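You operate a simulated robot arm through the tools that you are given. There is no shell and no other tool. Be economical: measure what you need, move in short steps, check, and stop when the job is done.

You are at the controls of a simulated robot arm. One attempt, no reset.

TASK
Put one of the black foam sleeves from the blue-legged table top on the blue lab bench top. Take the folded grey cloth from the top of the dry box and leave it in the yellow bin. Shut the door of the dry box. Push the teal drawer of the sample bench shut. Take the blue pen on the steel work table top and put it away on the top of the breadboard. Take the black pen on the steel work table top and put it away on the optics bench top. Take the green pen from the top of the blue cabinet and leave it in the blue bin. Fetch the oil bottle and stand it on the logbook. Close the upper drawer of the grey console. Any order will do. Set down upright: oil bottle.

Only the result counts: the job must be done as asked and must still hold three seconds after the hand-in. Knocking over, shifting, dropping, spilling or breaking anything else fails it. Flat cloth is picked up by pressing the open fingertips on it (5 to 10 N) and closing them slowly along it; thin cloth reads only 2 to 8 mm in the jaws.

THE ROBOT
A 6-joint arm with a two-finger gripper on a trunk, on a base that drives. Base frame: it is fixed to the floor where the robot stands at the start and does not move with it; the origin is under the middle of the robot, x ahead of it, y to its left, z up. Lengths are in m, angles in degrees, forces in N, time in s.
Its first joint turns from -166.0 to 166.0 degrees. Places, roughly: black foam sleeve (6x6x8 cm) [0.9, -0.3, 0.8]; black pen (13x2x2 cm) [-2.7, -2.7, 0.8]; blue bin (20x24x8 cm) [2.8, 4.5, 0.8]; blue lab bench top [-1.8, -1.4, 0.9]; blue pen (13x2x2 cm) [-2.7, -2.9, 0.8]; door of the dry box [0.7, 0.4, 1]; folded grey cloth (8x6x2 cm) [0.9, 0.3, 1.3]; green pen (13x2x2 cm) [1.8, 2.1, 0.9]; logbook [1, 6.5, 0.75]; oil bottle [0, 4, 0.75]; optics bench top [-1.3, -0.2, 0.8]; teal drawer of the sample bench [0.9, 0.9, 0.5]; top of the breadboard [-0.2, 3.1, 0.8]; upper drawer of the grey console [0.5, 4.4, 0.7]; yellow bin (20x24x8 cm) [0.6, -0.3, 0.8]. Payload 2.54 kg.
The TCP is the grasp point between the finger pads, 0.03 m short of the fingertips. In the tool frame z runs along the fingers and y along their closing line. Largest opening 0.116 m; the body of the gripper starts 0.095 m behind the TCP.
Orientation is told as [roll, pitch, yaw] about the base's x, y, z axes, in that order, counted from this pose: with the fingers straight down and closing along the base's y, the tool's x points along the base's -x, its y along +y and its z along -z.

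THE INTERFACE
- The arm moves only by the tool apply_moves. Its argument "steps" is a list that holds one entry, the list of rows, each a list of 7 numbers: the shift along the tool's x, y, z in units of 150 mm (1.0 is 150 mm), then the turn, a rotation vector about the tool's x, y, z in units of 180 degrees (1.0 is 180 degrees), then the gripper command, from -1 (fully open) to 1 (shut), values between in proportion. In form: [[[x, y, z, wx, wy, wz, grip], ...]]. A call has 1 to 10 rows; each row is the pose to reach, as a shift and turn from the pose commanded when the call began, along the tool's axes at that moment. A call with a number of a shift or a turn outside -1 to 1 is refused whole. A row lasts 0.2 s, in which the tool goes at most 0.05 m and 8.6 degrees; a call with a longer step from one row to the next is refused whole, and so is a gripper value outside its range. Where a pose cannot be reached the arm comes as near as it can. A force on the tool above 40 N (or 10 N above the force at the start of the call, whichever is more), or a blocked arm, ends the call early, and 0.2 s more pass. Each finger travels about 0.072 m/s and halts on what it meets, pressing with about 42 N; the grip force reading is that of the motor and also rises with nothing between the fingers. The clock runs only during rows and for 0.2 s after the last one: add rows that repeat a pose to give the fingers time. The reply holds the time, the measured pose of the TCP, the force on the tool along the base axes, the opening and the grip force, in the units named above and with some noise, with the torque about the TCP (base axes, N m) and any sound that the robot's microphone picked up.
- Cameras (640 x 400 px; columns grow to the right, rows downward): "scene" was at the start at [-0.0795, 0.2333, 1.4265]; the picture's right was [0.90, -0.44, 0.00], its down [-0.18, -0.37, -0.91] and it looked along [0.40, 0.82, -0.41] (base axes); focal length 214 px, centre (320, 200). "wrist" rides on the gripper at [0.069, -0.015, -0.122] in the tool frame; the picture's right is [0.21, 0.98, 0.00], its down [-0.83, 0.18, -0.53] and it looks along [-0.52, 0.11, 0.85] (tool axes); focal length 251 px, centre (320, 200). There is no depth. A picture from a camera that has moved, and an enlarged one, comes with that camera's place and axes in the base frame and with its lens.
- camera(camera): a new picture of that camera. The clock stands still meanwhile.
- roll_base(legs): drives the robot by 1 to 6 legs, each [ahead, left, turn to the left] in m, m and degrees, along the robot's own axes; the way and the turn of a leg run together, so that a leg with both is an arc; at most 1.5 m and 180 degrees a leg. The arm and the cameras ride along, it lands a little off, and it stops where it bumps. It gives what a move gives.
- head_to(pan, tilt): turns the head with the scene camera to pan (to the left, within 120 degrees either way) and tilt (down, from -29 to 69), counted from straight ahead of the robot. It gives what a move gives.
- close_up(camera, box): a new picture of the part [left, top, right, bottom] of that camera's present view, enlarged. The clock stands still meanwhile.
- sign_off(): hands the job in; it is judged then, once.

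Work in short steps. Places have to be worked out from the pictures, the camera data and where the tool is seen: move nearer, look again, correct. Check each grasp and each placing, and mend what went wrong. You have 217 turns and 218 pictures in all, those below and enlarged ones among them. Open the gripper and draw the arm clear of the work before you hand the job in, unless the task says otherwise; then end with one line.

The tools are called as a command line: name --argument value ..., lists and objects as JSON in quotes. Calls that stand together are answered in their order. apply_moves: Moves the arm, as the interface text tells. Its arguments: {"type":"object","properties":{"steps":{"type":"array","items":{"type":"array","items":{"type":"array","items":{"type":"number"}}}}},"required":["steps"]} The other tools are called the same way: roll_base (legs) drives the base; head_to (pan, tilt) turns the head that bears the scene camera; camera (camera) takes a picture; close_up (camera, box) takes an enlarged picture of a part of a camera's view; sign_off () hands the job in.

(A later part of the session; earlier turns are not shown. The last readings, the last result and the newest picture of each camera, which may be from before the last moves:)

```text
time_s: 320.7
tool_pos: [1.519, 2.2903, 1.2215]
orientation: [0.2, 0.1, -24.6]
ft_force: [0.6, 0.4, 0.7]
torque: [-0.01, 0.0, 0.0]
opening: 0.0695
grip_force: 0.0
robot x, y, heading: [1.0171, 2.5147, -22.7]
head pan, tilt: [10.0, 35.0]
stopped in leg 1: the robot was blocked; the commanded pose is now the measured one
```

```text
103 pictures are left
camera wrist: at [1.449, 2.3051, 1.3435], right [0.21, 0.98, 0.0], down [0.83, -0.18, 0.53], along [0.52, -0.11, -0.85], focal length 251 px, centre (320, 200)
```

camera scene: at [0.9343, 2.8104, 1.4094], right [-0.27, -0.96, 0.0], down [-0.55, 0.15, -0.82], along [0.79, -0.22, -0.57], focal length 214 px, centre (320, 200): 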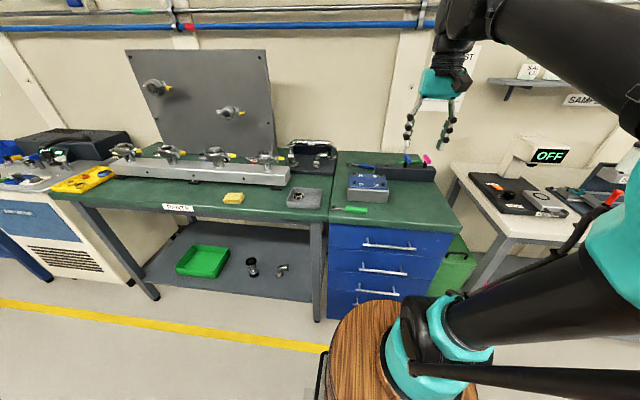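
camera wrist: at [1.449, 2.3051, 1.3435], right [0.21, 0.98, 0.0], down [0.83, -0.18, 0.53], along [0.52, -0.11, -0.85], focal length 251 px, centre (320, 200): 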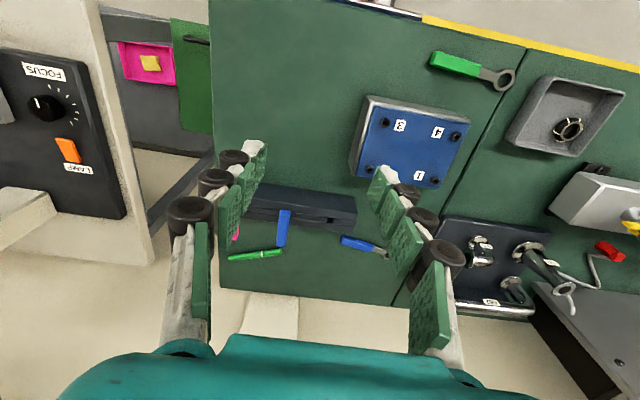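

The pen measures at (1.829, 2.07), direction about 89°. I turn the tool -66° while approaching at height.

apply_moves --steps '[[[-0.1, -0.03, 0, 0, 0, 0.046, -0.2], [-0.2, -0.06, 0, 0, 0, 0.092, -0.2], [-0.3, -0.09, 0, 0, 0, 0.138, -0.2], [-0.42, -0.12, 0, 0, 0, 0.184, -0.2], [-0.54, -0.15, 0, 0, 0, 0.23, -0.2], [-0.66, -0.18, 0, 0, 0, 0.277, -0.2], [-0.78, -0.21, 0, 0, 0, 0.323, -0.2], [-0.9, -0.24, 0, 0, 0, 0.369, -0.2], [-0.9, -0.24, 0, 0, 0, 0.369, -0.2]]]'

camera --camera "wrist"

```text
time_s: 322.7
tool_pos: [1.6264, 2.2005, 1.2232]
orientation: [-0.1, 0.3, -91.1]
ft_force: [0.5, -0.8, 0.4]
torque: [0.03, 0.02, 0.02]
opening: 0.0698
grip_force: 0.0
robot x, y, heading: [1.0142, 2.5048, -22.7]
head pan, tilt: [10.0, 35.0]
```

```text
102 pictures are left
camera wrist: at [1.6123, 2.2699, 1.3438], right [0.98, 0.2, 0.0], down [0.17, -0.83, 0.53], along [0.1, -0.52, -0.85], focal length 251 px, centre (320, 200)
```

wrist: 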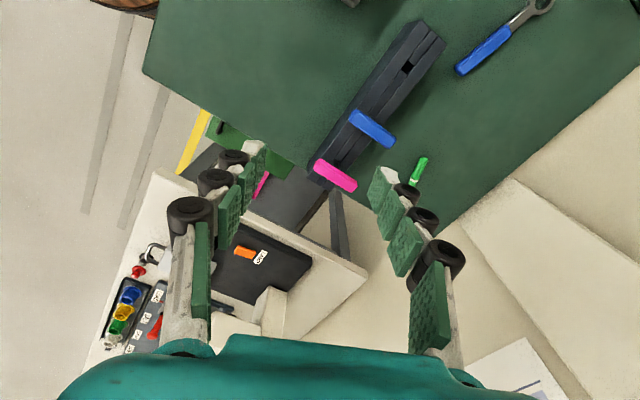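

apply_moves --steps '[[[-0.15, 0.25, 0.1, 0, 0, 0, -0.2], [-0.3, 0.5, 0.2, 0, 0, 0, -0.2], [-0.45, 0.75, 0.35, 0, 0, 0, -0.2], [-0.6, 1, 0.5, 0, 0, 0, -0.2], [-0.6, 1, 0.6, 0, 0, 0, -0.2]]]'

apply_moves --steps '[[[-0.1, 0.18, 0, 0, 0, 0, -0.2], [-0.22, 0.36, 0, 0, 0, 0, -0.2], [-0.22, 0.36, 0, 0, 0, 0, -0.2]]]'

camera --camera "wrist"

```text
time_s: 323.9
tool_pos: [1.775, 2.1089, 1.1322]
orientation: [0.0, 0.3, -91.1]
ft_force: [-0.2, -0.3, 1.1]
torque: [0.0, -0.02, -0.02]
opening: 0.0698
grip_force: 0.1
robot x, y, heading: [1.0136, 2.5074, -23.0]
head pan, tilt: [10.0, 35.0]
```

```text
time_s: 324.7
tool_pos: [1.8285, 2.0757, 1.1315]
orientation: [0.0, 0.2, -91.0]
ft_force: [-0.4, 0.1, 0.1]
torque: [0.02, -0.02, 0.01]
opening: 0.0696
grip_force: 0.0
robot x, y, heading: [1.014, 2.5112, -22.7]
head pan, tilt: [10.0, 35.0]
```

```text
101 pictures are left
camera wrist: at [1.8133, 2.1442, 1.2528], right [0.98, 0.2, 0.0], down [0.17, -0.83, 0.53], along [0.1, -0.52, -0.85], focal length 251 px, centre (320, 200)
```

wrist: 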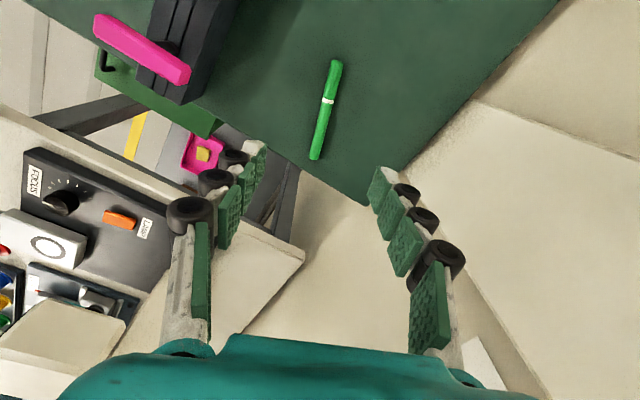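

Aligned over the green pen. I narrow the jaws and descend.

apply_moves --steps '[[[-0.06, 0.033, 0.2, 0, 0, 0, 0.05], [-0.06, 0.033, 0.45, 0, 0, 0, 0.05], [-0.06, 0.033, 0.7, 0, 0, 0, 0.05], [-0.06, 0.033, 0.95, 0, 0, 0, 0.05], [-0.06, 0.033, 1, 0, 0, 0, 0.05], [-0.06, 0.033, 1, 0, 0, 0, 0.05]]]'

camera --camera "wrist"

```text
time_s: 326.1
tool_pos: [1.8344, 2.0668, 0.9796]
orientation: [0.0, 0.3, -91.0]
ft_force: [0.1, 0.6, -0.5]
torque: [-0.01, 0.01, 0.0]
opening: 0.0551
grip_force: 0.0
robot x, y, heading: [1.0169, 2.514, -22.9]
head pan, tilt: [10.0, 35.0]
```

```text
100 pictures are left
camera wrist: at [1.8182, 2.1364, 1.1018], right [0.98, 0.2, 0.0], down [0.17, -0.83, 0.53], along [0.1, -0.52, -0.85], focal length 251 px, centre (320, 200)
```

wrist: 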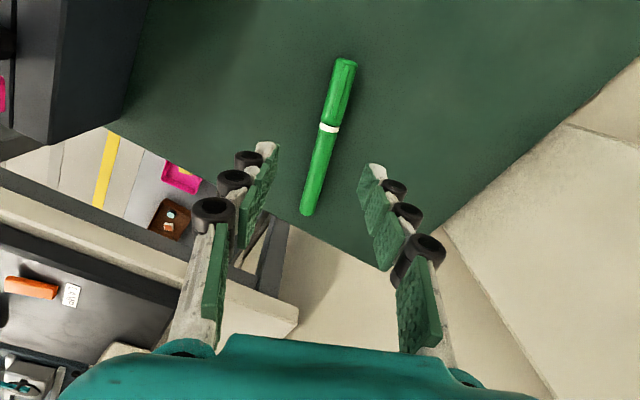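

Good clearance from the block. I lower slowly and look for contact.

apply_moves --steps '[[[0, 0, 0.1, 0, 0, 0, 0.05], [0, 0, 0.18, 0, 0, 0, 0.05], [0, 0, 0.24, 0, 0, 0, 0.05], [0, 0, 0.3, 0, 0, 0, 0.05], [0, 0, 0.35, 0, 0, 0, 0.05], [0, 0, 0.4, 0, 0, 0, 0.05], [0, 0, 0.45, 0, 0, 0, 0.05], [0, 0, 0.5, 0, 0, 0, 0.05]]]'

```text
time_s: 327.5
tool_pos: [1.8311, 2.0671, 0.9293]
orientation: [0.0, 0.1, -91.0]
ft_force: [-8.3, 1.5, 54.1]
torque: [-0.18, 0.53, 0.13]
opening: 0.0392
grip_force: 19.0
robot x, y, heading: [1.0127, 2.5111, -22.9]
head pan, tilt: [10.0, 35.0]
stopped in row 6: the force on the tool passed its limit at 58 N (the readings are from after the stop); the commanded pose is now the measured one
```

apply_moves --steps '[[[0, 0, -0.03, 0, 0, 0, 0.1], [0, 0, -0.035, 0, 0, 0, 0.3], [0, 0, -0.035, 0, 0, 0, 0.5], [0, 0, -0.035, 0, 0, 0, 0.7], [0, 0, -0.035, 0, 0, 0, 0.85], [0, 0, -0.035, 0, 0, 0, 1], [0, 0, -0.035, 0, 0, 0, 1]]]'

camera --camera "wrist"

```text
time_s: 329.1
tool_pos: [1.8339, 2.0662, 0.9301]
orientation: [0.1, 0.1, -91.0]
ft_force: [0.5, -0.2, -1.0]
torque: [0.01, 0.01, -0.03]
opening: 0.0144
grip_force: 40.2
robot x, y, heading: [1.0147, 2.5092, -22.8]
head pan, tilt: [10.0, 35.0]
```

```text
99 pictures are left
camera wrist: at [1.8189, 2.1357, 1.0529], right [0.98, 0.2, 0.0], down [0.17, -0.83, 0.53], along [0.11, -0.52, -0.85], focal length 251 px, centre (320, 200)
```

wrist: 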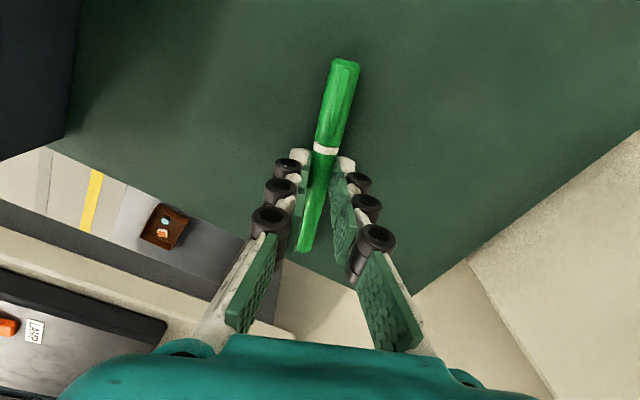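

The green pen is held. I lift straight up, then retract toward the robot.

apply_moves --steps '[[[0, 0, -0.25, 0, 0, 0, 1], [0, 0, -0.55, 0, 0, 0, 1], [0, 0, -0.85, 0, 0, 0, 1], [0, 0, -1, 0, 0, 0, 1]]]'

apply_moves --steps '[[[0, 0, -0.15, 0, 0, 0, 1], [0, 0, -0.3, 0, 0, 0, 1], [0.15, -0.25, -0.35, 0, 0, 0, 1], [0.3, -0.5, -0.4, 0, 0, 0, 1], [0.45, -0.75, -0.6, 0, 0, 0, 1], [0.6, -1, -0.8, 0, 0, 0, 1]]]'

apply_moves --steps '[[[0.15, -0.25, 0, 0, 0, 0, 1], [0.3, -0.5, 0, 0, 0, 0, 1], [0.4, -0.75, 0, 0, 0, 0, 1], [0.5, -1, 0, 0, 0, 0, 1]]]'

camera --camera "wrist"

```text
time_s: 330.1
tool_pos: [1.8334, 2.0647, 1.0834]
orientation: [0.1, 0.2, -91.0]
ft_force: [0.6, -0.2, -0.9]
torque: [0.02, 0.02, -0.01]
opening: 0.0146
grip_force: 41.0
robot x, y, heading: [1.0128, 2.5081, -22.7]
head pan, tilt: [10.0, 35.0]
```

```text
refused: row 5 steps farther than a row can; nothing moved
```

```text
time_s: 331.1
tool_pos: [1.6869, 2.1464, 1.0831]
orientation: [-0.1, 0.1, -91.0]
ft_force: [0.7, -0.3, 0.1]
torque: [0.02, 0.06, 0.01]
opening: 0.0146
grip_force: 40.6
robot x, y, heading: [1.0131, 2.5105, -23.1]
head pan, tilt: [10.0, 35.0]
```

```text
98 pictures are left
camera wrist: at [1.6712, 2.2148, 1.2037], right [0.98, 0.2, 0.0], down [0.17, -0.83, 0.53], along [0.11, -0.52, -0.85], focal length 251 px, centre (320, 200)
```

wrist: 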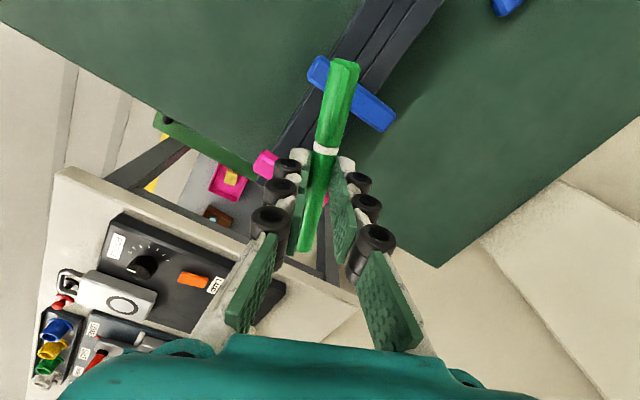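

One row step was too long, but the follow-up cleared the handles with no contact and they look undisturbed. Next I go up.

apply_moves --steps '[[[0, 0, -0.25, 0, 0, 0, 1], [0, 0, -0.5, 0, 0, 0, 1], [0.0, 0, -0.75, 0, 0, 0, 1], [0, 0, -0.9, 0, 0, 0, 1]]]'

camera --camera "wrist"

```text
time_s: 332.1
tool_pos: [1.6855, 2.1441, 1.2181]
orientation: [0.1, 0.2, -91.0]
ft_force: [0.1, 0.9, 0.0]
torque: [0.0, 0.0, 0.03]
opening: 0.0145
grip_force: 40.3
robot x, y, heading: [1.0138, 2.5115, -22.8]
head pan, tilt: [10.0, 35.0]
```

```text
97 pictures are left
camera wrist: at [1.6706, 2.2126, 1.3386], right [0.98, 0.2, 0.0], down [0.17, -0.83, 0.53], along [0.11, -0.52, -0.85], focal length 251 px, centre (320, 200)
```

wrist: 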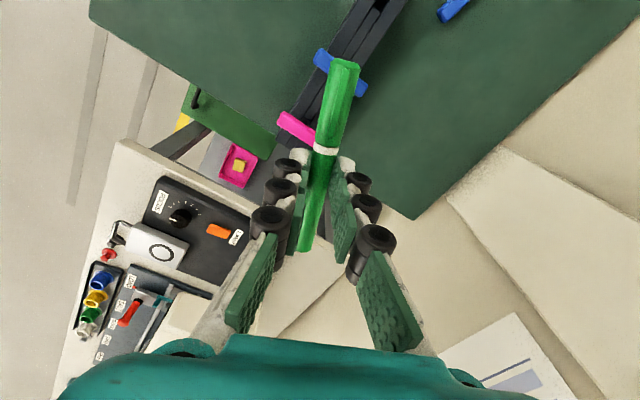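

apply_moves --steps '[[[0.12, -0.2, 0, 0, 0, 0, 1], [0.25, -0.4, 0, 0, 0, 0, 1], [0.37, -0.6, 0, 0, 0, 0, 1], [0.5, -0.8, 0, 0, 0, 0, 1], [0.6, -0.95, 0, 0, 0, 0, 1]]]'

roll_base --legs '[[-0.27, 0, 0], [0, 0, 90]]'

head_to --pan 0 --tilt 25

camera --camera "scene"

```text
time_s: 333.3
tool_pos: [1.5458, 2.2373, 1.2167]
orientation: [0.1, 0.2, -91.0]
ft_force: [-0.7, 0.5, -0.6]
torque: [0.01, 0.02, -0.01]
opening: 0.0141
grip_force: 41.0
robot x, y, heading: [1.0134, 2.5078, -22.8]
head pan, tilt: [10.0, 35.0]
```

```text
time_s: 339.0
tool_pos: [1.0312, 3.1481, 1.2175]
orientation: [0.1, 0.2, -0.7]
ft_force: [-0.1, 0.3, 0.3]
torque: [0.03, 0.01, -0.06]
opening: 0.0142
grip_force: 40.4
robot x, y, heading: [0.7643, 2.617, 67.7]
head pan, tilt: [10.0, 35.0]
```

```text
time_s: 339.8
tool_pos: [1.0316, 3.149, 1.2184]
orientation: [0.1, 0.2, -0.7]
ft_force: [-0.3, 0.2, -0.6]
torque: [0.01, 0.02, 0.01]
opening: 0.014
grip_force: 40.7
robot x, y, heading: [0.7648, 2.62, 67.7]
head pan, tilt: [0.0, 25.0]
```

```text
96 pictures are left
camera scene: at [0.6127, 2.648, 1.4252], right [0.92, -0.38, 0.0], down [-0.16, -0.39, -0.91], along [0.35, 0.84, -0.42], focal length 214 px, centre (320, 200)
```

scene: 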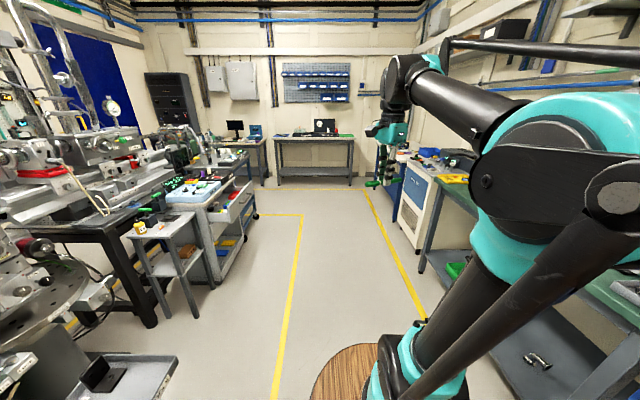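

The way is clear. I drive up the aisle toward the blue bin.

roll_base --legs '[[1.3, 0, 0], [1.1, 0, 0]]'

head_to --pan -70 --tilt 30

camera --camera "scene"

head_to --pan 70 --tilt 30

camera --camera "scene"

```text
time_s: 351.5
tool_pos: [1.9165, 5.385, 1.2163]
orientation: [0.1, 0.2, 0.2]
ft_force: [0.2, 0.1, -0.5]
torque: [-0.03, 0.0, 0.01]
opening: 0.0147
grip_force: 40.3
robot x, y, heading: [1.6559, 4.8485, 68.2]
head pan, tilt: [0.0, 25.0]
```

```text
time_s: 352.9
tool_pos: [1.9163, 5.3833, 1.2173]
orientation: [0.1, 0.3, 0.3]
ft_force: [-0.1, 0.8, -1.2]
torque: [0.04, 0.0, 0.0]
opening: 0.014
grip_force: 41.0
robot x, y, heading: [1.6517, 4.8476, 68.3]
head pan, tilt: [-70.0, 30.0]
```

```text
95 pictures are left
camera scene: at [1.5607, 4.7897, 1.4173], right [-0.03, -1.0, 0.0], down [-0.5, 0.01, -0.87], along [0.87, -0.02, -0.5], focal length 214 px, centre (320, 200)
```

scene: 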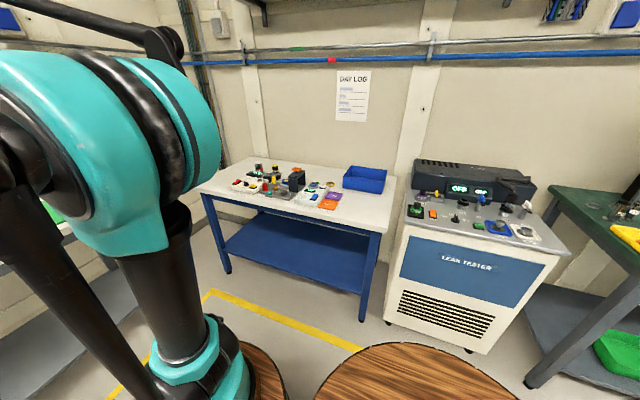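

```text
time_s: 355.2
tool_pos: [1.916, 5.3845, 1.2174]
orientation: [0.1, 0.1, 0.2]
ft_force: [-1.5, 0.4, -0.7]
torque: [0.01, 0.02, -0.03]
opening: 0.0145
grip_force: 40.9
robot x, y, heading: [1.6591, 4.8526, 68.8]
head pan, tilt: [70.0, 30.0]
```

```text
94 pictures are left
camera scene: at [1.4026, 4.8522, 1.4173], right [0.66, 0.75, 0.0], down [0.37, -0.33, -0.87], along [-0.65, 0.58, -0.5], focal length 214 px, centre (320, 200)
```

scene: 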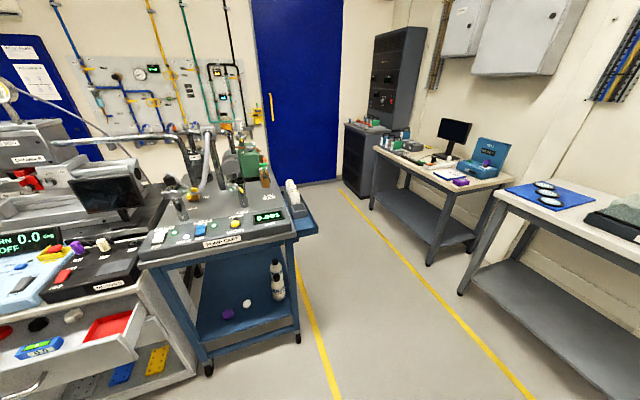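

The blue bin is near (2.83, 4.47). I turn right to face it and move closer.

roll_base --legs '[[0, 0, -90], [0.26, -0.08, 0]]'

camera --camera "wrist"

```text
time_s: 361.0
tool_pos: [2.3999, 4.4039, 1.2169]
orientation: [-0.1, 0.2, -90.5]
ft_force: [0.1, 0.5, 0.3]
torque: [0.0, 0.0, 0.04]
opening: 0.0145
grip_force: 41.2
robot x, y, heading: [1.8669, 4.6758, -22.1]
head pan, tilt: [70.0, 30.0]
```

```text
93 pictures are left
camera wrist: at [2.3844, 4.4732, 1.3384], right [0.98, 0.21, 0.0], down [0.17, -0.83, 0.53], along [0.11, -0.52, -0.85], focal length 251 px, centre (320, 200)
```

wrist: 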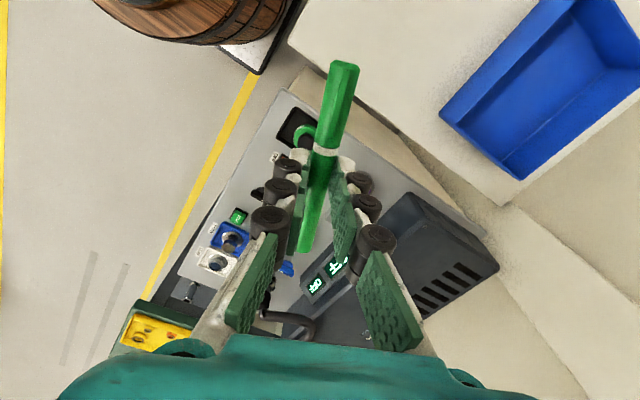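

I move over the bin centre, around (2.80, 4.49), while lowering to z about 1.05.

apply_moves --steps '[[[0.05, 0.22, 0.05, 0, 0, 0, 1], [0.1, 0.45, 0.1, 0, 0, 0, 1], [0.15, 0.68, 0.2, 0, 0, 0, 1], [0.2, 0.9, 0.35, 0, 0, 0, 1]]]'

apply_moves --steps '[[[0.05, 0.22, 0.1, 0, 0, 0, 1], [0.1, 0.45, 0.2, 0, 0, 0, 1], [0.15, 0.68, 0.4, 0, 0, 0, 1], [0.2, 0.9, 0.6, 0, 0, 0, 1]]]'

camera --camera "wrist"

```text
time_s: 362.0
tool_pos: [2.534, 4.4297, 1.1643]
orientation: [0.1, 0.2, -90.6]
ft_force: [-1.5, 0.5, -0.2]
torque: [-0.03, -0.01, -0.04]
opening: 0.014
grip_force: 41.0
robot x, y, heading: [1.8712, 4.6708, -21.9]
head pan, tilt: [70.0, 30.0]
```

```text
time_s: 363.0
tool_pos: [2.6713, 4.4602, 1.0744]
orientation: [0.1, 0.2, -90.5]
ft_force: [-0.1, -0.3, 0.0]
torque: [0.03, -0.08, 0.03]
opening: 0.0145
grip_force: 41.2
robot x, y, heading: [1.8684, 4.6722, -22.1]
head pan, tilt: [70.0, 30.0]
```

```text
92 pictures are left
camera wrist: at [2.655, 4.5296, 1.1963], right [0.98, 0.21, 0.0], down [0.17, -0.83, 0.53], along [0.11, -0.52, -0.85], focal length 251 px, centre (320, 200)
```

wrist: 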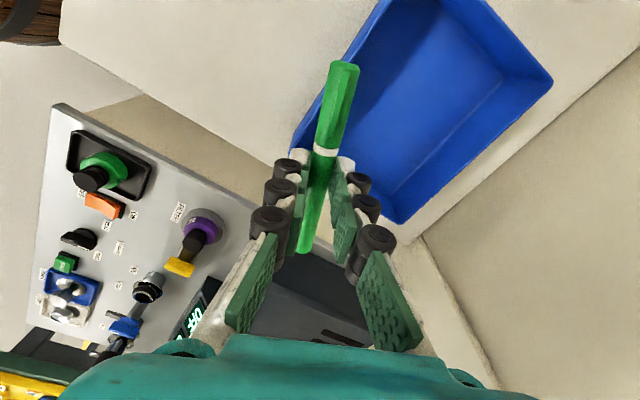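

The bin centre computes to (2.788, 4.475). I centre over it and lower in.

apply_moves --steps '[[[0.03, 0.25, 0.05, 0, 0, 0, 1], [0.07, 0.5, 0.15, 0, 0, 0, 1], [0.1, 0.78, 0.25, 0, 0, 0, 1], [0.1, 0.78, 0.5, 0, 0, 0, 1], [0.1, 0.78, 0.75, 0, 0, 0, 1], [0.1, 0.78, 0.75, 0, 0, 0, 1]]]'

camera --camera "wrist"

```text
time_s: 364.4
tool_pos: [2.7884, 4.4775, 0.9625]
orientation: [0.0, 0.2, -90.5]
ft_force: [0.5, -0.8, 0.3]
torque: [0.04, 0.02, -0.01]
opening: 0.0142
grip_force: 40.6
robot x, y, heading: [1.8652, 4.6723, -22.1]
head pan, tilt: [70.0, 30.0]
```

```text
91 pictures are left
camera wrist: at [2.7722, 4.5465, 1.0831], right [0.98, 0.21, 0.0], down [0.17, -0.83, 0.53], along [0.11, -0.52, -0.85], focal length 251 px, centre (320, 200)
```

wrist: 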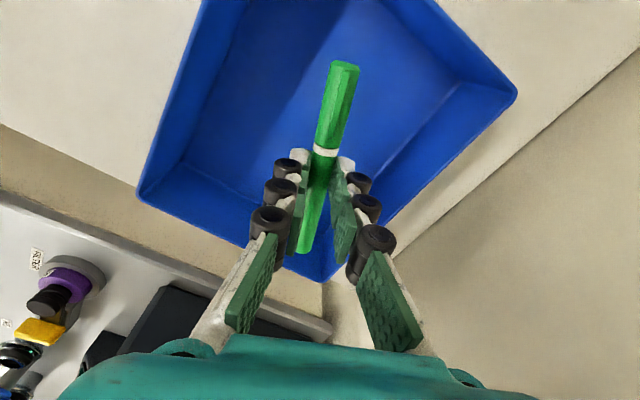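

apply_moves --steps '[[[0.05, 0, 0.2, 0, 0, 0, 1], [0.05, 0, 0.4, 0, 0, 0, 1], [0.05, 0, 0.52, 0, 0, 0, 1], [0.05, 0, 0.6, 0, 0, 0, 1], [0.05, 0, 0.67, 0, 0, 0, 1], [0.05, 0, 0.74, 0, 0, 0, 1], [0.05, 0, 0.8, 0, 0, 0, 1], [0.05, 0, 0.86, 0, 0, 0, 1], [0.05, 0, 0.92, 0, 0, 0, 1]]]'

```text
time_s: 365.9
tool_pos: [2.7867, 4.4855, 0.8541]
orientation: [0.2, 0.3, -90.5]
ft_force: [-2.9, 0.9, 19.7]
torque: [0.03, 0.12, -0.02]
opening: 0.0142
grip_force: 40.5
robot x, y, heading: [1.8694, 4.6727, -22.1]
head pan, tilt: [70.0, 30.0]
stopped in row 7: the force on the tool passed its limit at 41 N (the readings are from after the stop); the commanded pose is now the measured one
```

The pen touches the bin floor, so I release and rise.

apply_moves --steps '[[[0, 0, -0.01, 0, 0, 0, 0.6], [0, 0, -0.01, 0, 0, 0, 0.3], [0, 0, -0.01, 0, 0, 0, 0.3], [0, 0, -0.2, 0, 0, 0, 0.3], [0, 0, -0.5, 0, 0, 0, 0.3], [0, 0, -0.8, 0, 0, 0, 0.3], [0, 0, -1, 0, 0, 0, 0.3]]]'

camera --camera "wrist"

```text
time_s: 367.4
tool_pos: [2.7897, 4.4823, 1.0034]
orientation: [0.2, 0.2, -90.5]
ft_force: [-0.1, -0.2, -0.2]
torque: [-0.01, 0.03, 0.0]
opening: 0.0405
grip_force: 0.0
robot x, y, heading: [1.8685, 4.676, -22.2]
head pan, tilt: [70.0, 30.0]
```

```text
90 pictures are left
camera wrist: at [2.774, 4.5515, 1.1253], right [0.98, 0.21, 0.0], down [0.17, -0.83, 0.53], along [0.11, -0.52, -0.85], focal length 251 px, centre (320, 200)
```

wrist: 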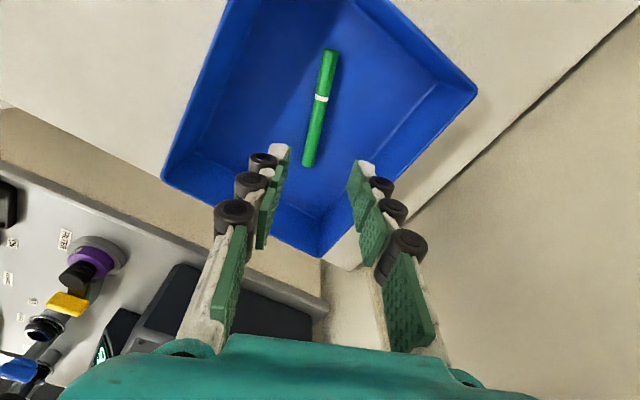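

The green pen is in the blue bin. I retract the arm carefully and then go for the left side: the grey console drawer and the oil bottle.

apply_moves --steps '[[[-0.05, -0.22, -0.15, 0, 0, 0, 0.3], [-0.1, -0.45, -0.3, 0, 0, 0, 0.3], [-0.15, -0.68, -0.45, 0, 0, 0, 0.3], [-0.2, -0.9, -0.6, 0, 0, 0, 0.3]]]'

apply_moves --steps '[[[-0.05, -0.22, -0.15, 0, 0, 0, 0.3], [-0.1, -0.45, -0.3, 0, 0, 0, 0.3], [-0.15, -0.68, -0.45, 0, 0, 0, 0.3], [-0.2, -0.9, -0.6, 0, 0, 0, 0.3]]]'

roll_base --legs '[[-0.26, 0, 0], [0, 0, 90], [0, 0, 88]]'

head_to --pan 0 --tilt 25

camera --camera "scene"

```text
time_s: 368.4
tool_pos: [2.6518, 4.4541, 1.0909]
orientation: [0.2, 0.2, -90.6]
ft_force: [-0.1, 0.2, -1.3]
torque: [0.01, 0.03, 0.0]
opening: 0.0404
grip_force: 0.1
robot x, y, heading: [1.8661, 4.6689, -22.1]
head pan, tilt: [70.0, 30.0]
```

```text
time_s: 369.4
tool_pos: [2.5156, 4.4261, 1.1822]
orientation: [0.2, 0.2, -90.3]
ft_force: [-0.3, 1.0, 0.1]
torque: [0.03, 0.06, -0.02]
opening: 0.0407
grip_force: 0.1
robot x, y, heading: [1.8693, 4.6728, -22.4]
head pan, tilt: [70.0, 30.0]
```

```text
time_s: 378.8
tool_pos: [0.9949, 5.053, 1.1823]
orientation: [0.2, 0.2, 86.4]
ft_force: [0.3, -0.5, 0.2]
torque: [0.03, -0.01, 0.01]
opening: 0.0406
grip_force: 0.2
robot x, y, heading: [1.629, 4.7703, 154.3]
head pan, tilt: [70.0, 30.0]
```

```text
time_s: 380.2
tool_pos: [0.9934, 5.0519, 1.1808]
orientation: [0.2, 0.2, 86.3]
ft_force: [-0.3, -0.1, 0.1]
torque: [0.01, -0.02, 0.03]
opening: 0.0406
grip_force: 0.1
robot x, y, heading: [1.6291, 4.7707, 154.7]
head pan, tilt: [0.0, 25.0]
```

```text
89 pictures are left
camera scene: at [1.5892, 4.6222, 1.4252], right [0.43, 0.9, 0.0], down [0.38, -0.18, -0.91], along [-0.82, 0.39, -0.42], focal length 214 px, centre (320, 200)
```

scene: 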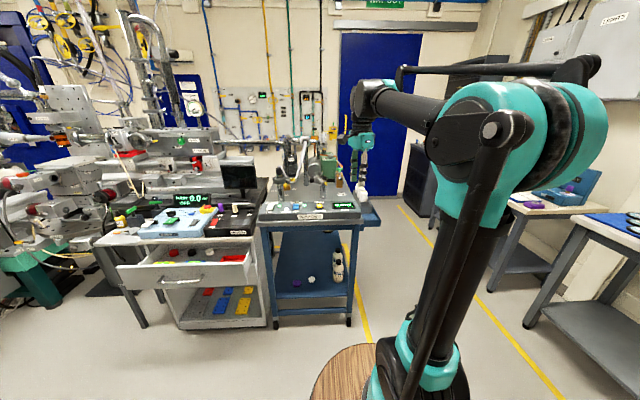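

close_up --camera "scene" --box '[70, 180, 290, 340]'

```text
2.50 times, centred on (180, 260) of scene
camera zoom: at [1.5892, 4.6222, 1.4252], right [0.43, 0.9, 0.0], down [0.38, -0.18, -0.91], along [-0.82, 0.39, -0.42], focal length 536 px, centre (670, 50)
```

zoom: 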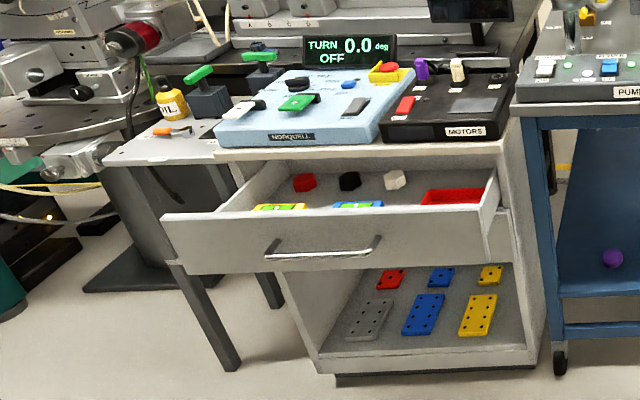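

The drawer front is at about n = -1.06, z 0.62–0.75, with its centre near (0.63, 4.38) and open by about 12 cm. I shift the base left to line up with it.

roll_base --legs '[[0, 0, 3], [0, 0.58, 0]]'

camera --camera "wrist"

```text
time_s: 384.0
tool_pos: [0.7546, 4.4722, 1.1819]
orientation: [0.2, 0.3, 89.3]
ft_force: [0.5, -0.4, -0.1]
torque: [0.01, -0.01, 0.02]
opening: 0.0404
grip_force: 0.1
robot x, y, heading: [1.4015, 4.2242, 157.6]
head pan, tilt: [0.0, 25.0]
```

```text
87 pictures are left
camera wrist: at [0.7684, 4.4043, 1.3026], right [-0.98, -0.2, 0.0], down [-0.17, 0.83, 0.53], along [-0.11, 0.52, -0.85], focal length 251 px, centre (320, 200)
```

wrist: 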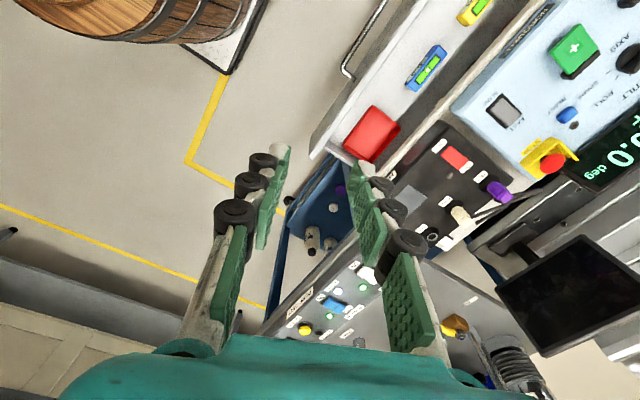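

I turn the tool to face the drawer and back it off slightly, shutting the fingers.

apply_moves --steps '[[[-0.03, -0.05, 0, 0, 0, -0.043, 1], [-0.06, -0.12, 0, 0, 0, -0.086, 1], [-0.09, -0.2, 0, 0, 0, -0.129, 1], [-0.12, -0.3, 0, 0, 0, -0.172, 1], [-0.15, -0.4, 0, 0, 0, -0.215, 1], [-0.16, -0.45, 0, 0, 0, -0.258, 1], [-0.16, -0.5, 0, 0, 0, -0.3, 1], [-0.16, -0.5, 0, 0, 0, -0.343, 1], [-0.16, -0.5, 0, 0, 0, -0.382, 1]]]'

camera --camera "wrist"

```text
time_s: 386.0
tool_pos: [0.83, 4.4965, 1.1808]
orientation: [0.2, 0.0, 158.1]
ft_force: [-0.5, -0.6, 0.1]
torque: [0.03, -0.04, 0.06]
opening: 0.0002
grip_force: 28.7
robot x, y, heading: [1.4033, 4.2242, 157.4]
head pan, tilt: [0.0, 25.0]
```

```text
86 pictures are left
camera wrist: at [0.899, 4.4856, 1.3016], right [-0.16, -0.99, 0.0], down [-0.83, 0.14, 0.54], along [-0.53, 0.08, -0.84], focal length 251 px, centre (320, 200)
```

wrist: 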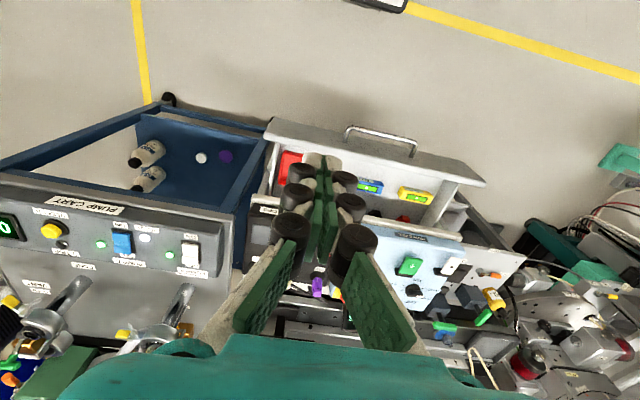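

I back up 8 cm so the arm has enough radius to work low, then descend in front of the face.

roll_base --legs '[[-0.08, 0, 0]]'

apply_moves --steps '[[[0, 0, 0.25, 0, 0, 0, 1], [0, 0, 0.5, 0, 0, 0, 1], [0, 0, 0.75, 0, 0, 0, 1], [0, 0, 1, 0, 0, 0, 1]]]'

apply_moves --steps '[[[0, 0, 0.25, 0, -0.04, 0, 1], [0, 0, 0.5, 0, -0.08, 0, 1], [0, 0, 0.75, 0, -0.111, 0, 1], [0, 0, 1, 0, -0.111, 0, 1]]]'

camera --camera "wrist"

```text
time_s: 387.0
tool_pos: [0.9045, 4.4666, 1.1804]
orientation: [0.2, 0.0, 158.1]
ft_force: [-0.5, 0.6, 0.6]
torque: [0.0, -0.01, 0.01]
opening: 0.0
grip_force: 29.1
robot x, y, heading: [1.476, 4.1949, 157.5]
head pan, tilt: [0.0, 25.0]
```

```text
time_s: 388.0
tool_pos: [0.903, 4.4669, 1.0303]
orientation: [0.2, -0.1, 158.1]
ft_force: [0.2, 1.3, 0.2]
torque: [-0.02, 0.02, -0.01]
opening: 0.0
grip_force: 28.5
robot x, y, heading: [1.4752, 4.1915, 157.5]
head pan, tilt: [0.0, 25.0]
```

```text
time_s: 389.0
tool_pos: [0.903, 4.4638, 0.8809]
orientation: [0.2, -20.0, 158.0]
ft_force: [-0.4, -0.5, 0.1]
torque: [0.01, 0.03, 0.04]
opening: 0.0
grip_force: 28.5
robot x, y, heading: [1.475, 4.1966, 157.7]
head pan, tilt: [0.0, 25.0]
```

```text
85 pictures are left
camera wrist: at [1.006, 4.4381, 0.9705], right [-0.18, -0.98, -0.07], down [-0.62, 0.06, 0.79], along [-0.77, 0.18, -0.61], focal length 251 px, centre (320, 200)
```

wrist: 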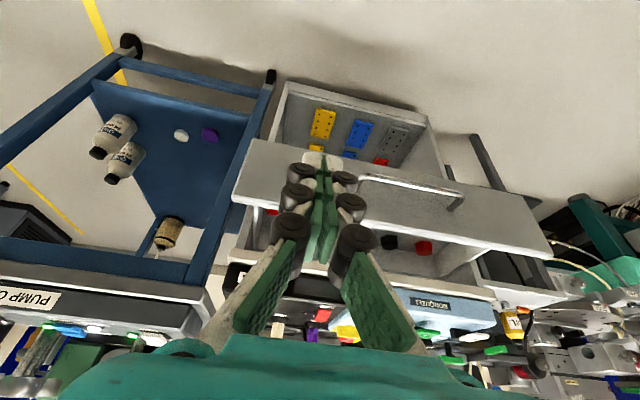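

The face spans z about 0.64–0.77, and the tool lines up left of the handle. I go down to z about 0.73.

apply_moves --steps '[[[0.085, 0, 0.235, 0, 0, 0, 1], [0.17, 0, 0.47, 0, 0, 0, 1], [0.22, 0, 0.7, 0, 0, 0, 1], [0.28, 0, 0.94, 0, 0, 0, 1], [0.28, 0, 0.94, 0, 0, 0, 1]]]'

camera --camera "wrist"

```text
time_s: 390.2
tool_pos: [0.8918, 4.4668, 0.739]
orientation: [0.2, -19.9, 157.9]
ft_force: [-0.3, 0.5, -0.1]
torque: [0.0, -0.03, 0.0]
opening: 0.0002
grip_force: 28.4
out of reach, approached as far as the arm can: row 4, 5
robot x, y, heading: [1.4803, 4.1923, 157.3]
head pan, tilt: [0.0, 25.0]
```

```text
84 pictures are left
camera wrist: at [0.9954, 4.4411, 0.83], right [-0.18, -0.98, -0.07], down [-0.62, 0.06, 0.78], along [-0.77, 0.18, -0.62], focal length 251 px, centre (320, 200)
```

wrist: 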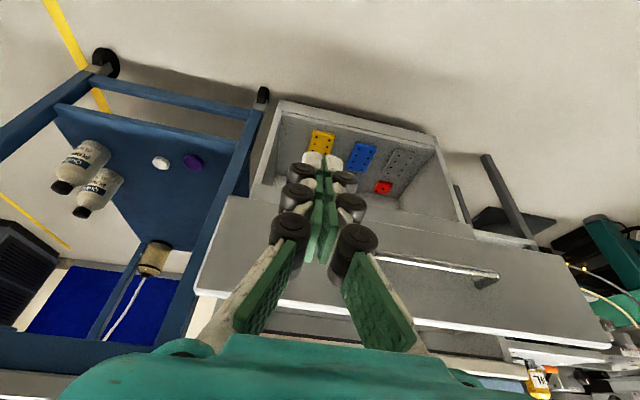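

I push forward; contact is expected after about 17 cm.

apply_moves --steps '[[[-0.19, 0, 0.068, 0, 0, 0, 1], [-0.38, 0, 0.137, 0, 0, 0, 1], [-0.57, 0, 0.205, 0, 0, 0, 1], [-0.76, 0, 0.274, 0, 0, 0, 1], [-0.94, 0, 0.342, 0, 0, 0, 1]]]'

camera --camera "wrist"

```text
time_s: 391.4
tool_pos: [0.7526, 4.5251, 0.7434]
orientation: [0.2, -20.1, 158.0]
ft_force: [0.3, 0.5, 0.3]
torque: [0.0, 0.0, -0.01]
opening: 0.0001
grip_force: 28.5
robot x, y, heading: [1.474, 4.1934, 157.7]
head pan, tilt: [0.0, 25.0]
```

```text
83 pictures are left
camera wrist: at [0.8572, 4.4997, 0.8325], right [-0.18, -0.98, -0.07], down [-0.62, 0.06, 0.79], along [-0.77, 0.18, -0.61], focal length 251 px, centre (320, 200)
```

wrist: 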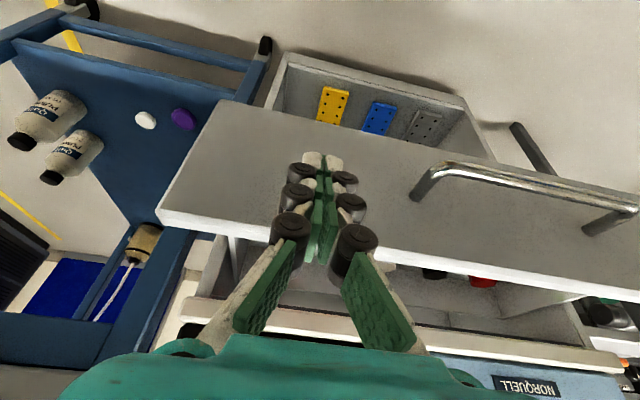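

apply_moves --steps '[[[-0.15, 0, 0.055, 0, 0, 0, 1], [-0.3, 0, 0.109, 0, 0, 0, 1], [-0.45, 0, 0.164, 0, 0, 0, 1], [-0.6, 0, 0.218, 0, 0, 0, 1], [-0.77, 0, 0.28, 0, 0, 0, 1], [-0.94, 0, 0.342, 0, 0, 0, 1]]]'

camera --camera "wrist"

close_up --camera "scene" --box '[120, 180, 420, 390]'

```text
time_s: 392.8
tool_pos: [0.6142, 4.58, 0.7407]
orientation: [0.4, -20.1, 158.0]
ft_force: [-0.4, -0.5, 0.1]
torque: [0.02, 0.01, 0.0]
opening: 0.0
grip_force: 28.7
robot x, y, heading: [1.4745, 4.1946, 158.0]
head pan, tilt: [0.0, 25.0]
```

```text
82 pictures are left
camera wrist: at [0.7179, 4.5548, 0.8316], right [-0.18, -0.98, -0.07], down [-0.62, 0.06, 0.79], along [-0.77, 0.18, -0.61], focal length 251 px, centre (320, 200)
```

wrist: 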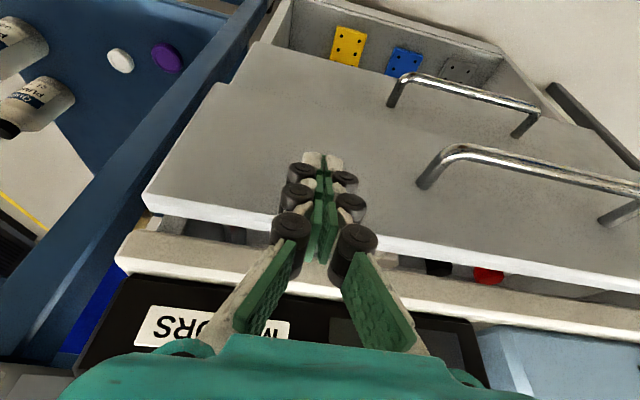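

```text
1.90 times, centred on (270, 285) of scene
camera zoom: at [1.4461, 4.0446, 1.4252], right [0.38, 0.92, 0.0], down [0.39, -0.16, -0.91], along [-0.84, 0.35, -0.42], focal length 408 px, centre (415, 38)
```

zoom: 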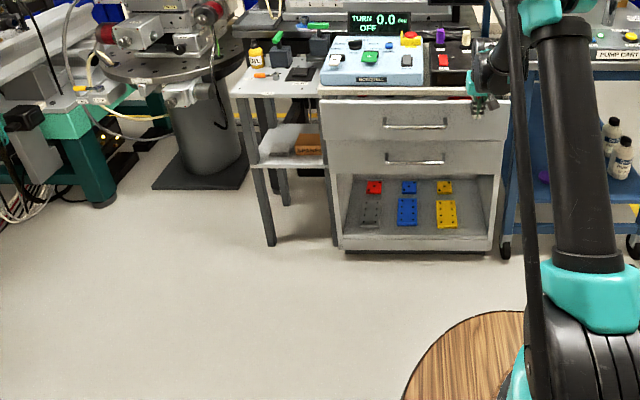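

It's sliding, with a few centimetres remaining. I continue to the stop.

apply_moves --steps '[[[-0.09, 0, 0.033, 0, 0, 0, 1], [-0.18, 0, 0.066, 0, 0, 0, 1], [-0.27, 0, 0.098, 0, 0, 0, 1], [-0.36, 0, 0.131, 0, 0, 0, 1], [-0.45, 0, 0.164, 0, 0, 0, 1], [-0.54, 0, 0.197, 0, 0, 0, 1]]]'

camera --camera "wrist"

close_up --camera "scene" --box '[220, 190, 400, 310]'

```text
time_s: 393.6
tool_pos: [0.5824, 4.5916, 0.7392]
orientation: [0.1, -19.3, 158.0]
ft_force: [9.0, -4.2, -0.2]
torque: [-0.04, -0.2, -0.03]
opening: 0.0059
grip_force: 28.3
robot x, y, heading: [1.477, 4.1913, 157.4]
head pan, tilt: [0.0, 25.0]
stopped in row 3: the force on the tool passed its limit at 63 N (the readings are from after the stop); the commanded pose is now the measured one
```

```text
80 pictures are left
camera wrist: at [0.6855, 4.5676, 0.8318], right [-0.18, -0.98, -0.07], down [-0.63, 0.06, 0.78], along [-0.76, 0.18, -0.63], focal length 251 px, centre (320, 200)
```

wrist: 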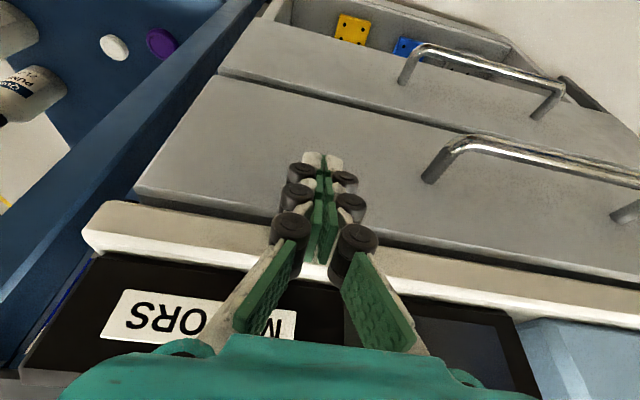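

```text
3.33 times, centred on (310, 250) of scene
camera zoom: at [1.4465, 4.0445, 1.4252], right [0.38, 0.92, 0.0], down [0.39, -0.16, -0.91], along [-0.84, 0.35, -0.42], focal length 715 px, centre (353, 33)
```

zoom: 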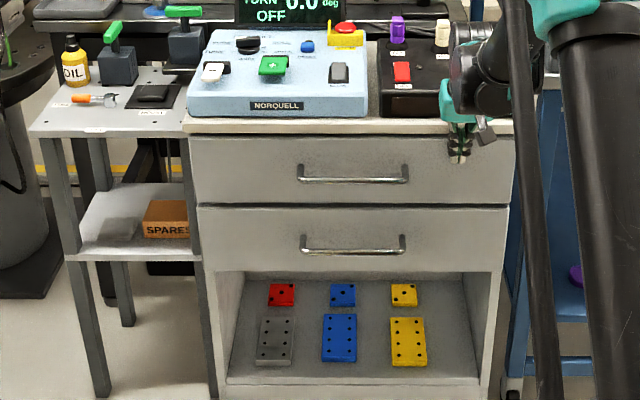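

Both console drawers are flush: shut. I retract the tool and raise it.

apply_moves --steps '[[[0.2, 0, -0.073, 0, 0, 0, 1], [0.45, 0, -0.164, 0, 0, 0, 1], [0.7, 0, -0.255, 0, 0, 0, 1], [0.94, 0, -0.342, 0, 0, 0, 1]]]'

apply_moves --steps '[[[0.05, 0, -0.2, 0, 0.04, 0, 0], [0.0, 0, -0.45, 0, 0.08, 0, 0], [-0.05, 0, -0.7, 0, 0.108, 0, -0.5], [-0.1, 0, -0.95, 0, 0.108, 0, -0.5]]]'

camera --camera "scene"

```text
time_s: 394.6
tool_pos: [0.7213, 4.5369, 0.742]
orientation: [0.2, -19.4, 158.1]
ft_force: [-0.7, 0.4, -0.6]
torque: [0.03, 0.0, 0.02]
opening: 0.0
grip_force: 29.1
robot x, y, heading: [1.4771, 4.1949, 157.7]
head pan, tilt: [0.0, 25.0]
```

```text
time_s: 395.6
tool_pos: [0.7493, 4.5259, 0.8828]
orientation: [0.2, 0.1, 158.2]
ft_force: [-0.3, -0.1, 0.4]
torque: [0.0, -0.03, -0.02]
opening: 0.0871
grip_force: 0.0
robot x, y, heading: [1.4757, 4.1936, 157.7]
head pan, tilt: [0.0, 25.0]
```

```text
78 pictures are left
camera scene: at [1.4461, 4.0446, 1.4252], right [0.38, 0.92, 0.0], down [0.39, -0.16, -0.91], along [-0.84, 0.35, -0.42], focal length 214 px, centre (320, 200)
```

scene: 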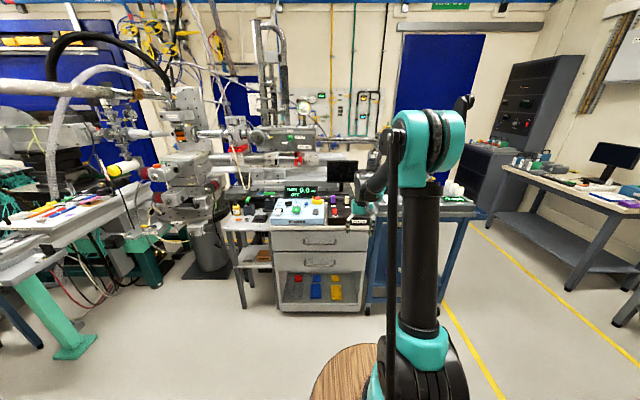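

Next is the oil bottle, on the small grey stand near (0.1, 4.02). I raise and retract the arm before moving the base.

apply_moves --steps '[[[0.1, 0, -0.25, 0, 0, 0, -0.5], [0.2, 0, -0.5, 0, 0, 0, -0.5], [0.3, 0, -0.75, 0, 0, 0, -0.5], [0.4, 0, -1, 0, 0, 0, -0.5]]]'

apply_moves --steps '[[[0.1, 0, -0.25, 0, 0, 0, -0.5], [0.2, 0, -0.5, 0, 0, 0, -0.5], [0.3, 0, -0.75, 0, 0, 0, -0.5], [0.4, 0, -1, 0, 0, 0, -0.5]]]'

roll_base --legs '[[0, 0.62, 0], [0.4, 0, 0]]'

camera --camera "wrist"

head_to --pan 0 --tilt 35

camera --camera "scene"

```text
time_s: 396.6
tool_pos: [0.8107, 4.5039, 1.0296]
orientation: [0.3, 0.1, 158.2]
ft_force: [-0.2, -0.2, -0.4]
torque: [-0.03, 0.01, 0.02]
opening: 0.087
grip_force: 0.1
robot x, y, heading: [1.4751, 4.1907, 157.7]
head pan, tilt: [0.0, 25.0]
```

```text
time_s: 397.6
tool_pos: [0.8624, 4.4811, 1.182]
orientation: [0.2, 0.0, 158.0]
ft_force: [0.4, 0.4, -1.4]
torque: [0.0, -0.01, 0.04]
opening: 0.0873
grip_force: 0.1
robot x, y, heading: [1.4754, 4.1957, 157.8]
head pan, tilt: [0.0, 25.0]
```

```text
time_s: 403.2
tool_pos: [0.2559, 4.0701, 1.1815]
orientation: [0.2, 0.2, 157.5]
ft_force: [0.4, -0.3, -0.3]
torque: [0.0, -0.04, -0.02]
opening: 0.0869
grip_force: 0.0
robot x, y, heading: [0.8705, 3.7785, 157.2]
head pan, tilt: [0.0, 25.0]
```

```text
77 pictures are left
camera wrist: at [0.324, 4.0589, 1.3032], right [-0.17, -0.98, 0.0], down [-0.83, 0.15, 0.53], along [-0.53, 0.09, -0.85], focal length 251 px, centre (320, 200)
```

wrist: 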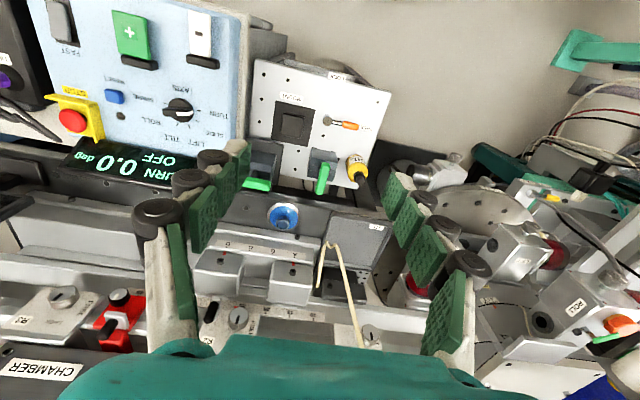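

```text
time_s: 403.9
tool_pos: [0.2559, 4.0706, 1.1818]
orientation: [0.1, 0.1, 157.6]
ft_force: [0.4, 0.4, 0.3]
torque: [0.0, 0.02, -0.05]
opening: 0.0868
grip_force: 0.1
robot x, y, heading: [0.8657, 3.7767, 157.1]
head pan, tilt: [0.0, 35.0]
```

```text
76 pictures are left
camera scene: at [0.8394, 3.6275, 1.4095], right [0.39, 0.92, 0.0], down [0.53, -0.22, -0.82], along [-0.76, 0.32, -0.57], focal length 214 px, centre (320, 200)
```

scene: 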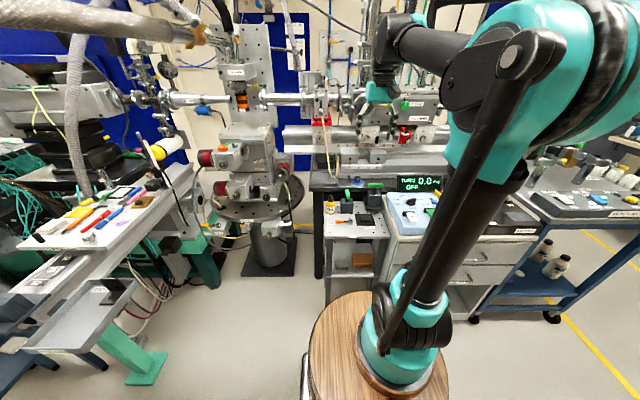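

close_up --camera "wrist" --box '[230, 60, 430, 220]'

close_up --camera "scene" --box '[300, 160, 420, 260]'

```text
2.50 times, centred on (330, 140) of wrist
camera zoom: at [0.324, 4.0589, 1.3032], right [-0.17, -0.98, 0.0], down [-0.83, 0.15, 0.53], along [-0.53, 0.09, -0.85], focal length 629 px, centre (295, 350)
```

zoom: 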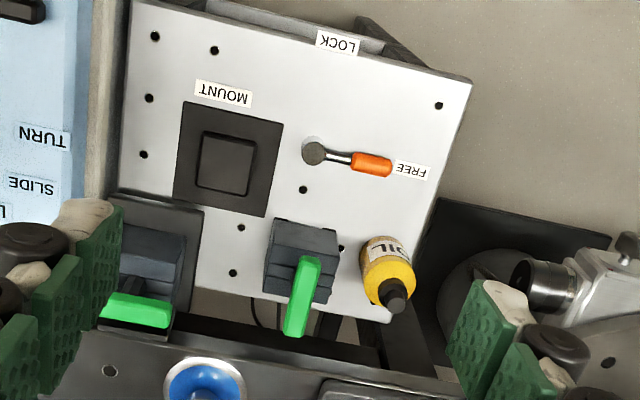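

```text
4.00 times, centred on (360, 210) of scene
camera zoom: at [0.8394, 3.6275, 1.4095], right [0.39, 0.92, 0.0], down [0.53, -0.22, -0.82], along [-0.76, 0.32, -0.57], focal length 858 px, centre (160, 160)
```

zoom: 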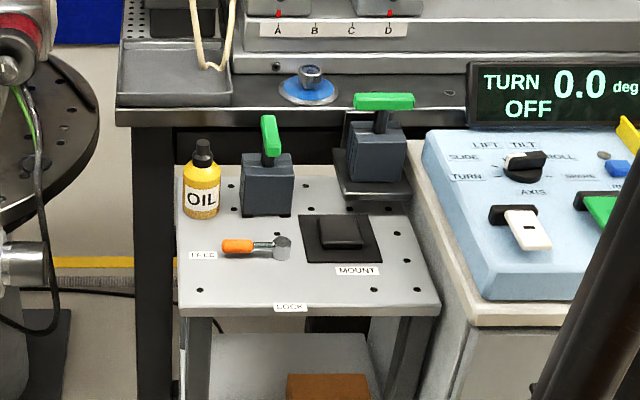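

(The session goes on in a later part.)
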